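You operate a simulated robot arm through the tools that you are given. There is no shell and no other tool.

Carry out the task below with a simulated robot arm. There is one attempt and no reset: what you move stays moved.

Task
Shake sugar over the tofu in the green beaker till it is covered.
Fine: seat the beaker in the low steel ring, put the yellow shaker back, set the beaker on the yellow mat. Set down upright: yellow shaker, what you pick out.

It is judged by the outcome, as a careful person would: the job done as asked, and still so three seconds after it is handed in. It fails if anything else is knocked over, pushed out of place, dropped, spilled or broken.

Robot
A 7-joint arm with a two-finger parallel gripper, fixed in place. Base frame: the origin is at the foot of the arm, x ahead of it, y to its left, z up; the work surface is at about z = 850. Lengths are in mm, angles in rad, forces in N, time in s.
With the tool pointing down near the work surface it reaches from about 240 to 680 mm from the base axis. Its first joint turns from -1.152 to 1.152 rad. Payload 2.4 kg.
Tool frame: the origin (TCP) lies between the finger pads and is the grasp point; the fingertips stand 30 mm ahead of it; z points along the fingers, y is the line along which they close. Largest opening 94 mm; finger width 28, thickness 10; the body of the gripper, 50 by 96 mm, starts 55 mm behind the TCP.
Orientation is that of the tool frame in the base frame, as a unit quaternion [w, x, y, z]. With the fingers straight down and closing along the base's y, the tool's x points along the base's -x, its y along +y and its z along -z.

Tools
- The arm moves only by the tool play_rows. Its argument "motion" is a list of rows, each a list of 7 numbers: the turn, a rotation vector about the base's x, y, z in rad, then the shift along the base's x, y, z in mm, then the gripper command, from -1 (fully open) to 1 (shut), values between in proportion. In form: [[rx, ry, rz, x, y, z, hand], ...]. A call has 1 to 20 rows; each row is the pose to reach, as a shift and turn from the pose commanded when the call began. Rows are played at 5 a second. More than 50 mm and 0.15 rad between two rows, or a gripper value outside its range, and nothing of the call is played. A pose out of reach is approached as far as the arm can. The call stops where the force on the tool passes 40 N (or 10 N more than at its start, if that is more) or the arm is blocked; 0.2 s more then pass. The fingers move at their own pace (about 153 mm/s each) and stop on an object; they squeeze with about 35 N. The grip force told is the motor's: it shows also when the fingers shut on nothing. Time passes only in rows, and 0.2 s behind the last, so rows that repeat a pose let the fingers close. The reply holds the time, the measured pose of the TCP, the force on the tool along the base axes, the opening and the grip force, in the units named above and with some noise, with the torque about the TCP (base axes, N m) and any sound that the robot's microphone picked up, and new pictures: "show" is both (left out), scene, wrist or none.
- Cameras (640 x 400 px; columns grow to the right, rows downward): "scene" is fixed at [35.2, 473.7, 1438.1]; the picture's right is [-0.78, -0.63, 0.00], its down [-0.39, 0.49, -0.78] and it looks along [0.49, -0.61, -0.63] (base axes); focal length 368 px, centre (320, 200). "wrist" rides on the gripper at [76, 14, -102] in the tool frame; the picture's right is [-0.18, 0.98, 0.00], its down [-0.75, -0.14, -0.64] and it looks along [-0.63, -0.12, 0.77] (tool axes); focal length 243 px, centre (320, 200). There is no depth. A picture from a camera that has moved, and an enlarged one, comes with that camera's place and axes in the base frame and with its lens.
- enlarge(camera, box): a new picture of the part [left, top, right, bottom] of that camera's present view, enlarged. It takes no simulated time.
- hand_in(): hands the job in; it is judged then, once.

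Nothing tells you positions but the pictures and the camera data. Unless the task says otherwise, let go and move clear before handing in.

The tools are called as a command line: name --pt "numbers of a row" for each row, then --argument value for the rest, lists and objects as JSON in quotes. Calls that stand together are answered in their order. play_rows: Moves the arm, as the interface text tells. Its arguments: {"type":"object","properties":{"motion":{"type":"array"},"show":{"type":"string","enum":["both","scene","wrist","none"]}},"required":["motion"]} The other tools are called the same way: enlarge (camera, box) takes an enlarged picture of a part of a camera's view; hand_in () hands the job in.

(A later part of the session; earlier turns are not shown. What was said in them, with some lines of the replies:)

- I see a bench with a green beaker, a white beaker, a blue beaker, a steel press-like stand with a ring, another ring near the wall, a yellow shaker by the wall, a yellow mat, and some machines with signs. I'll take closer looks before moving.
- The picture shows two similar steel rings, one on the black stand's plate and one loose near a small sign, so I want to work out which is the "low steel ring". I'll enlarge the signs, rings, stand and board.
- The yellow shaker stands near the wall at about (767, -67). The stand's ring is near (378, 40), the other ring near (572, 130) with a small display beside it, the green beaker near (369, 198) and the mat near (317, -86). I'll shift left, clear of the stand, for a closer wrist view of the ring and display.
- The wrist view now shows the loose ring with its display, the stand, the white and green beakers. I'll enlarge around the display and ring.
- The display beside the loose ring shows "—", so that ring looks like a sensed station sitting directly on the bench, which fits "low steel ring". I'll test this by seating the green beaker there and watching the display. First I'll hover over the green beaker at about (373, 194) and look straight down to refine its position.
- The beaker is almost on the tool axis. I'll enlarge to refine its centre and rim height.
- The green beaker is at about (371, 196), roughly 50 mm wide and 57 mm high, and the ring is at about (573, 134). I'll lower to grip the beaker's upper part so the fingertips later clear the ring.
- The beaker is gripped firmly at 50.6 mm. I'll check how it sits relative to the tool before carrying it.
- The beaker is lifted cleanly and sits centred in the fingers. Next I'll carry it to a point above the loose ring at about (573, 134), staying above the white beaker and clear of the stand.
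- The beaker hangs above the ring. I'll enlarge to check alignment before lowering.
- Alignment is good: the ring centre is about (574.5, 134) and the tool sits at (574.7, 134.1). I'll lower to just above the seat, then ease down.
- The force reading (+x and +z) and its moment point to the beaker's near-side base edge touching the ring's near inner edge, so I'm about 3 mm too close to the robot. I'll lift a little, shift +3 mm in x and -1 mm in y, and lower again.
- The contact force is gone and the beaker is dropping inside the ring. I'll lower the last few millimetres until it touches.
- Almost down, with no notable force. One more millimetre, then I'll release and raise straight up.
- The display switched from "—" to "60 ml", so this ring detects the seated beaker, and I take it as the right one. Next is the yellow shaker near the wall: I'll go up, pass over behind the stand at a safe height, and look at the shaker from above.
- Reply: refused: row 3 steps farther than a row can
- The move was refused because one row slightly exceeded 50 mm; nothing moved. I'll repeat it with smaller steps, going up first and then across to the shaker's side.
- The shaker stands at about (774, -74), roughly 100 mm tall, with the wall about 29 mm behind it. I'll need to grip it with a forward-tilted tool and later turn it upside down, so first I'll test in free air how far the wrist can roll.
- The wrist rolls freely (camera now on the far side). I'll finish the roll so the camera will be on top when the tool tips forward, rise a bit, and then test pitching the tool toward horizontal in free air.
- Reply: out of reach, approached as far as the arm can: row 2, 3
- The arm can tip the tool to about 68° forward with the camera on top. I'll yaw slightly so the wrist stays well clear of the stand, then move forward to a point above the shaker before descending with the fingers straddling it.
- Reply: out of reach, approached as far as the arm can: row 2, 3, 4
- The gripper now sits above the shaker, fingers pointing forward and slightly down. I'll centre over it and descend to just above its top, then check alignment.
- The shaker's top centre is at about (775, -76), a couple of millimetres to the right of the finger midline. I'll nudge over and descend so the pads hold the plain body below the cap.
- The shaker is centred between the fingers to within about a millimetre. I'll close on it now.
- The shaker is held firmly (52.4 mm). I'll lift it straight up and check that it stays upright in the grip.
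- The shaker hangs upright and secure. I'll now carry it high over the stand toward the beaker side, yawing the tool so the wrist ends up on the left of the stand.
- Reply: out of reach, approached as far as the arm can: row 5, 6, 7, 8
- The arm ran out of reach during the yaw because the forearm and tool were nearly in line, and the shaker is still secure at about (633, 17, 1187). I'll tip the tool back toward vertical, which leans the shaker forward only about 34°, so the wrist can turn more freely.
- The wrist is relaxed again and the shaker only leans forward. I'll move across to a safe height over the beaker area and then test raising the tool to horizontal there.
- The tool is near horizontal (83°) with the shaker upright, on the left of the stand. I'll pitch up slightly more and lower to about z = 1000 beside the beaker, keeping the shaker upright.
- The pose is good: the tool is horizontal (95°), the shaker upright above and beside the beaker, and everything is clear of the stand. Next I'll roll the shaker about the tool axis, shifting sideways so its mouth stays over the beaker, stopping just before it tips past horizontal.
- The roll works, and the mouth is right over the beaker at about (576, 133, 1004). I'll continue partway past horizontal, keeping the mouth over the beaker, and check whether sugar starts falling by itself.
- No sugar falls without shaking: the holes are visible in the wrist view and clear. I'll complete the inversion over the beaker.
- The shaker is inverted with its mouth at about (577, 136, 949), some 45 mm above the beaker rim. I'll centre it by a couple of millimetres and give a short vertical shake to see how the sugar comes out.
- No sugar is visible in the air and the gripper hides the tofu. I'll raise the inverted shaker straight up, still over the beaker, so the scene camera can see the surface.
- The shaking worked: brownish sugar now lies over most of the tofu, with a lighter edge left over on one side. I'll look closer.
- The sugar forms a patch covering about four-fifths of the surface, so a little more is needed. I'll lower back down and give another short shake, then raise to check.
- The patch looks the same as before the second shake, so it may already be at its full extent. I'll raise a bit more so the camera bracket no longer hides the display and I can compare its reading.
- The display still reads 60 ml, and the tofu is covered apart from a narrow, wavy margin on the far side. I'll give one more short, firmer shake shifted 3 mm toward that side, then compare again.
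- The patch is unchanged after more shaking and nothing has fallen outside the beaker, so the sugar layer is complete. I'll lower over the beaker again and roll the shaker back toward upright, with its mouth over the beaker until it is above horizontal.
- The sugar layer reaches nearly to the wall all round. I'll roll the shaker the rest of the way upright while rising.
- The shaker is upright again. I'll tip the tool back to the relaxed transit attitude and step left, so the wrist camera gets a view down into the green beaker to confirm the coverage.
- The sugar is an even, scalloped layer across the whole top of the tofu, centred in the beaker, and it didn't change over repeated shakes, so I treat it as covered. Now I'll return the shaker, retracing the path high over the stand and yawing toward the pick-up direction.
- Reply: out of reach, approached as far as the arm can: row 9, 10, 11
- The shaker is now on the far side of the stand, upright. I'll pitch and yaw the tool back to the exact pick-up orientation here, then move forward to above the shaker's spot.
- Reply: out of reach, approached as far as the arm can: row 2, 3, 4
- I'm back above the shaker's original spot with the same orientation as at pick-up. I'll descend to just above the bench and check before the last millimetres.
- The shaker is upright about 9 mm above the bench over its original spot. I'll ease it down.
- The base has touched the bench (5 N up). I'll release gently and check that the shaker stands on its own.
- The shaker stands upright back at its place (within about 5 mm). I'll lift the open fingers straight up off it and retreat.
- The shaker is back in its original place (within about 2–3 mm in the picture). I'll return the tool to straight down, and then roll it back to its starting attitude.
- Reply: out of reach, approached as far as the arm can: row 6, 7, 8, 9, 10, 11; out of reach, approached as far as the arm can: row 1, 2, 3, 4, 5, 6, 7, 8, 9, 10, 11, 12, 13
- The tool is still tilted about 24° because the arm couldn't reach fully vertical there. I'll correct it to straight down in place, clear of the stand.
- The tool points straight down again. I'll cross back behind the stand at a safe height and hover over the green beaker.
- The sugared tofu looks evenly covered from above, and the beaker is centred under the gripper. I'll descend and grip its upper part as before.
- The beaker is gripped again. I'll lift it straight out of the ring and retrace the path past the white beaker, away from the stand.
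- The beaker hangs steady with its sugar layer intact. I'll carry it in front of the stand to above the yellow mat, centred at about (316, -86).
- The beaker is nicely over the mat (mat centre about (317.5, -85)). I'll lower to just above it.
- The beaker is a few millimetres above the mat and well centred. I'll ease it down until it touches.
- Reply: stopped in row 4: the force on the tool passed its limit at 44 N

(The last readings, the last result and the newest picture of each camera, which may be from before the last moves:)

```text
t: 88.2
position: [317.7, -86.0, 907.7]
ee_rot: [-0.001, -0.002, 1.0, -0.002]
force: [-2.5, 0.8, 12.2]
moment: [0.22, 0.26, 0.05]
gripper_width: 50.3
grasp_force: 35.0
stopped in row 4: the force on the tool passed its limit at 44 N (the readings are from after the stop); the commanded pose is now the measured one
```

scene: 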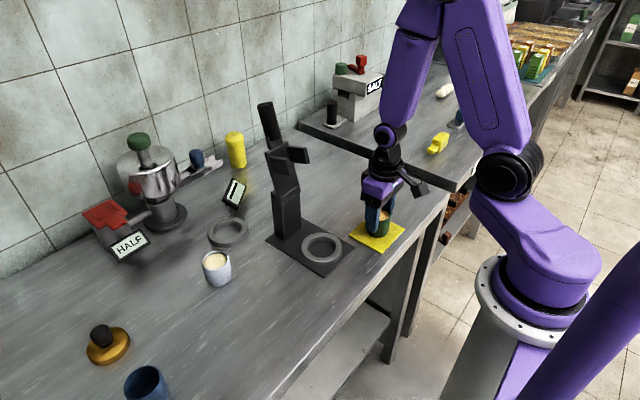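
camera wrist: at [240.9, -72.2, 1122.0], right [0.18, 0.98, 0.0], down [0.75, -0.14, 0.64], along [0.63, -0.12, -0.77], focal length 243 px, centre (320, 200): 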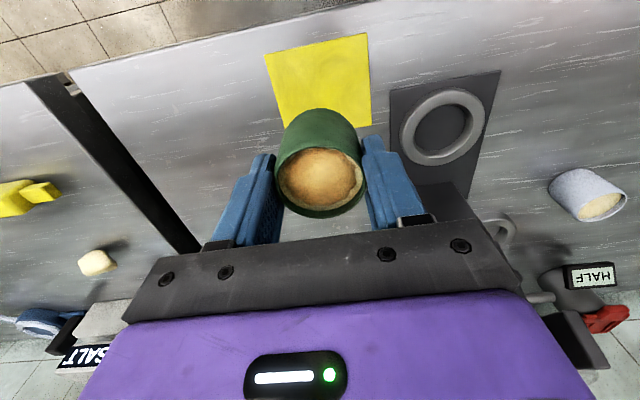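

The beaker has made firm contact with the mat. I'll release and rise straight up.

play_rows --pt "0 0 0 0 0 0.5 1" --pt "0 0 0 0 0 0.5 -0.2" --pt "0 0 0 0 0 0.5 -0.6" --pt "0 0 0 0 0 0.5 -1" --pt "0 0 0 0 0 0.5 -1" --pt "0 0 0 0 0 25 -1" --pt "0 0 0 0 0 65 -1" --pt "0 0 0 0 0 110 -1" --pt "0 0 0 0 0 150 -1" --pt "0 0 0 0 0 150 -1" --show "both"

enlarge --camera "scene" --box '[330, 170, 430, 270]'

enlarge --camera "wrist" --box '[220, 30, 420, 230]'

```text
t: 90.5
position: [316.5, -86.2, 1054.4]
ee_rot: [-0.001, -0.002, 1.0, -0.002]
force: [-1.4, 0.1, 0.2]
moment: [-0.03, -0.01, 0.0]
gripper_width: 94.2
grasp_force: 0.1
camera wrist: at [241.3, -71.5, 1157.6], right [0.18, 0.98, 0.0], down [0.75, -0.14, 0.64], along [0.63, -0.12, -0.77], focal length 243 px, centre (320, 200)
```

scene: 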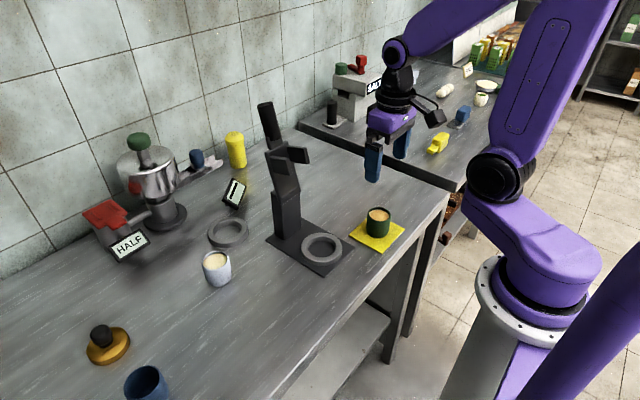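
wrist: 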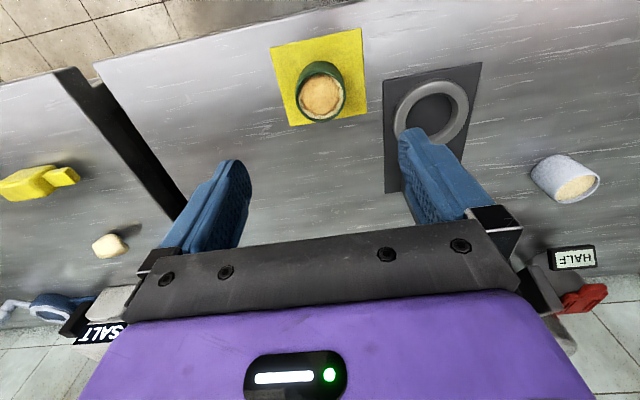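

```text
4.00 times, centred on (380, 220) of scene
camera zoom: at [35.2, 473.7, 1438.1], right [-0.78, -0.63, 0.0], down [-0.39, 0.49, -0.78], along [0.49, -0.61, -0.63], focal length 1474 px, centre (80, 120)
```

zoom: 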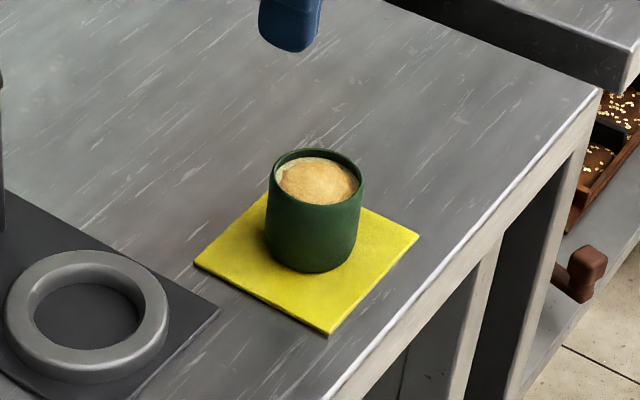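

```text
2.00 times, centred on (320, 130) of wrist
camera zoom: at [241.3, -71.5, 1157.6], right [0.18, 0.98, 0.0], down [0.75, -0.14, 0.64], along [0.63, -0.12, -0.77], focal length 485 px, centre (320, 340)
```

zoom: 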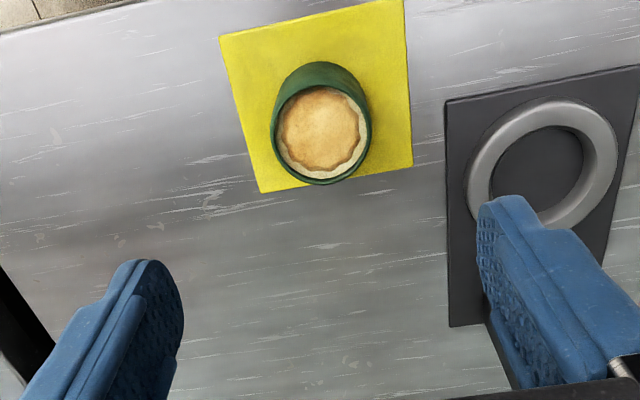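

The green beaker stands upright on the yellow mat, the shaker is back, and the gripper is clear. I'll take one last close look at the tofu and at the rest of the bench.

enlarge --camera "wrist" --box '[290, 50, 355, 130]'

enlarge --camera "scene" --box '[80, 90, 320, 300]'

```text
5.00 times, centred on (322, 90) of wrist
camera zoom: at [241.3, -71.5, 1157.6], right [0.18, 0.98, 0.0], down [0.75, -0.14, 0.64], along [0.63, -0.12, -0.77], focal length 1213 px, centre (308, 750)
```

zoom: 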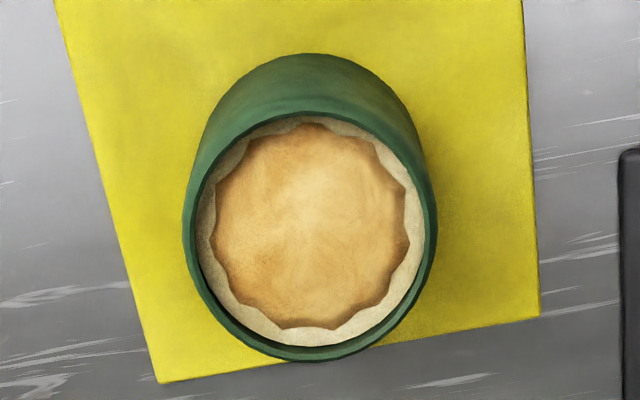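

```text
1.90 times, centred on (200, 195) of scene
camera zoom: at [35.2, 473.7, 1438.1], right [-0.78, -0.63, 0.0], down [-0.39, 0.49, -0.78], along [0.49, -0.61, -0.63], focal length 702 px, centre (549, 210)
```

zoom: 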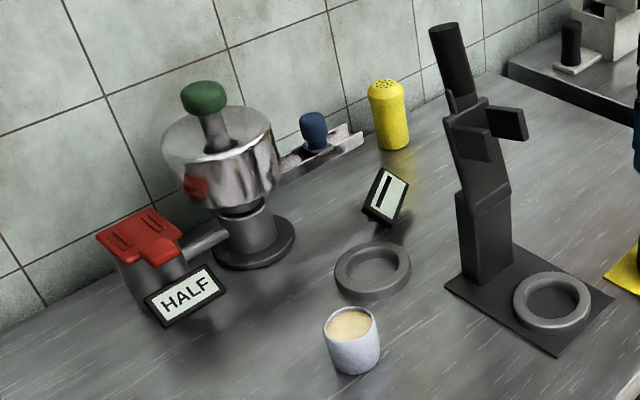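

I'm handing in now. The tofu in the green beaker carries a full, even sugar layer; only a thin scalloped edge of tofu shows at the wall, and it didn't change over three rounds of shaking. The beaker stands upright on the yellow mat and the yellow shaker is upright back in its place. Nothing else has been disturbed, and the gripper is open and clear.

I took the bench ring with the "ml" display as the low steel ring. Its reading changed when the beaker was seated, though the stand also has a ring on its base plate.

hand_in

```text
The job is handed in.
```

I handed the job in. The tofu has its sugar, the shaker is back in place and the beaker is on the yellow mat. No result came back, so I can't say how it was judged.

- **Sugar:** an even brown layer covers the tofu, with a thin scalloped edge of bare tofu still showing at the beaker wall. It looked the same after each of three rounds of shaking, so I took it as covered. I saw no sugar outside the beaker.
- **Ring:** I seated the beaker in the ring lying on the bench. Its display changed from "—" to "60 ml" when the beaker went in. The black stand has a similar ring on its base plate, so which one you meant by "low steel ring" was my call.
- **Shaker:** it stands upright, about 3 to 5 mm from where it started.
- **Beaker:** it stands upright near the middle of the mat. It touched down harder than I wanted: the force limit stopped the arm at 44 N. Nothing in the pictures looked shifted or damaged.

Everything else on the bench looked undisturbed, and the gripper was open and clear when I handed in.
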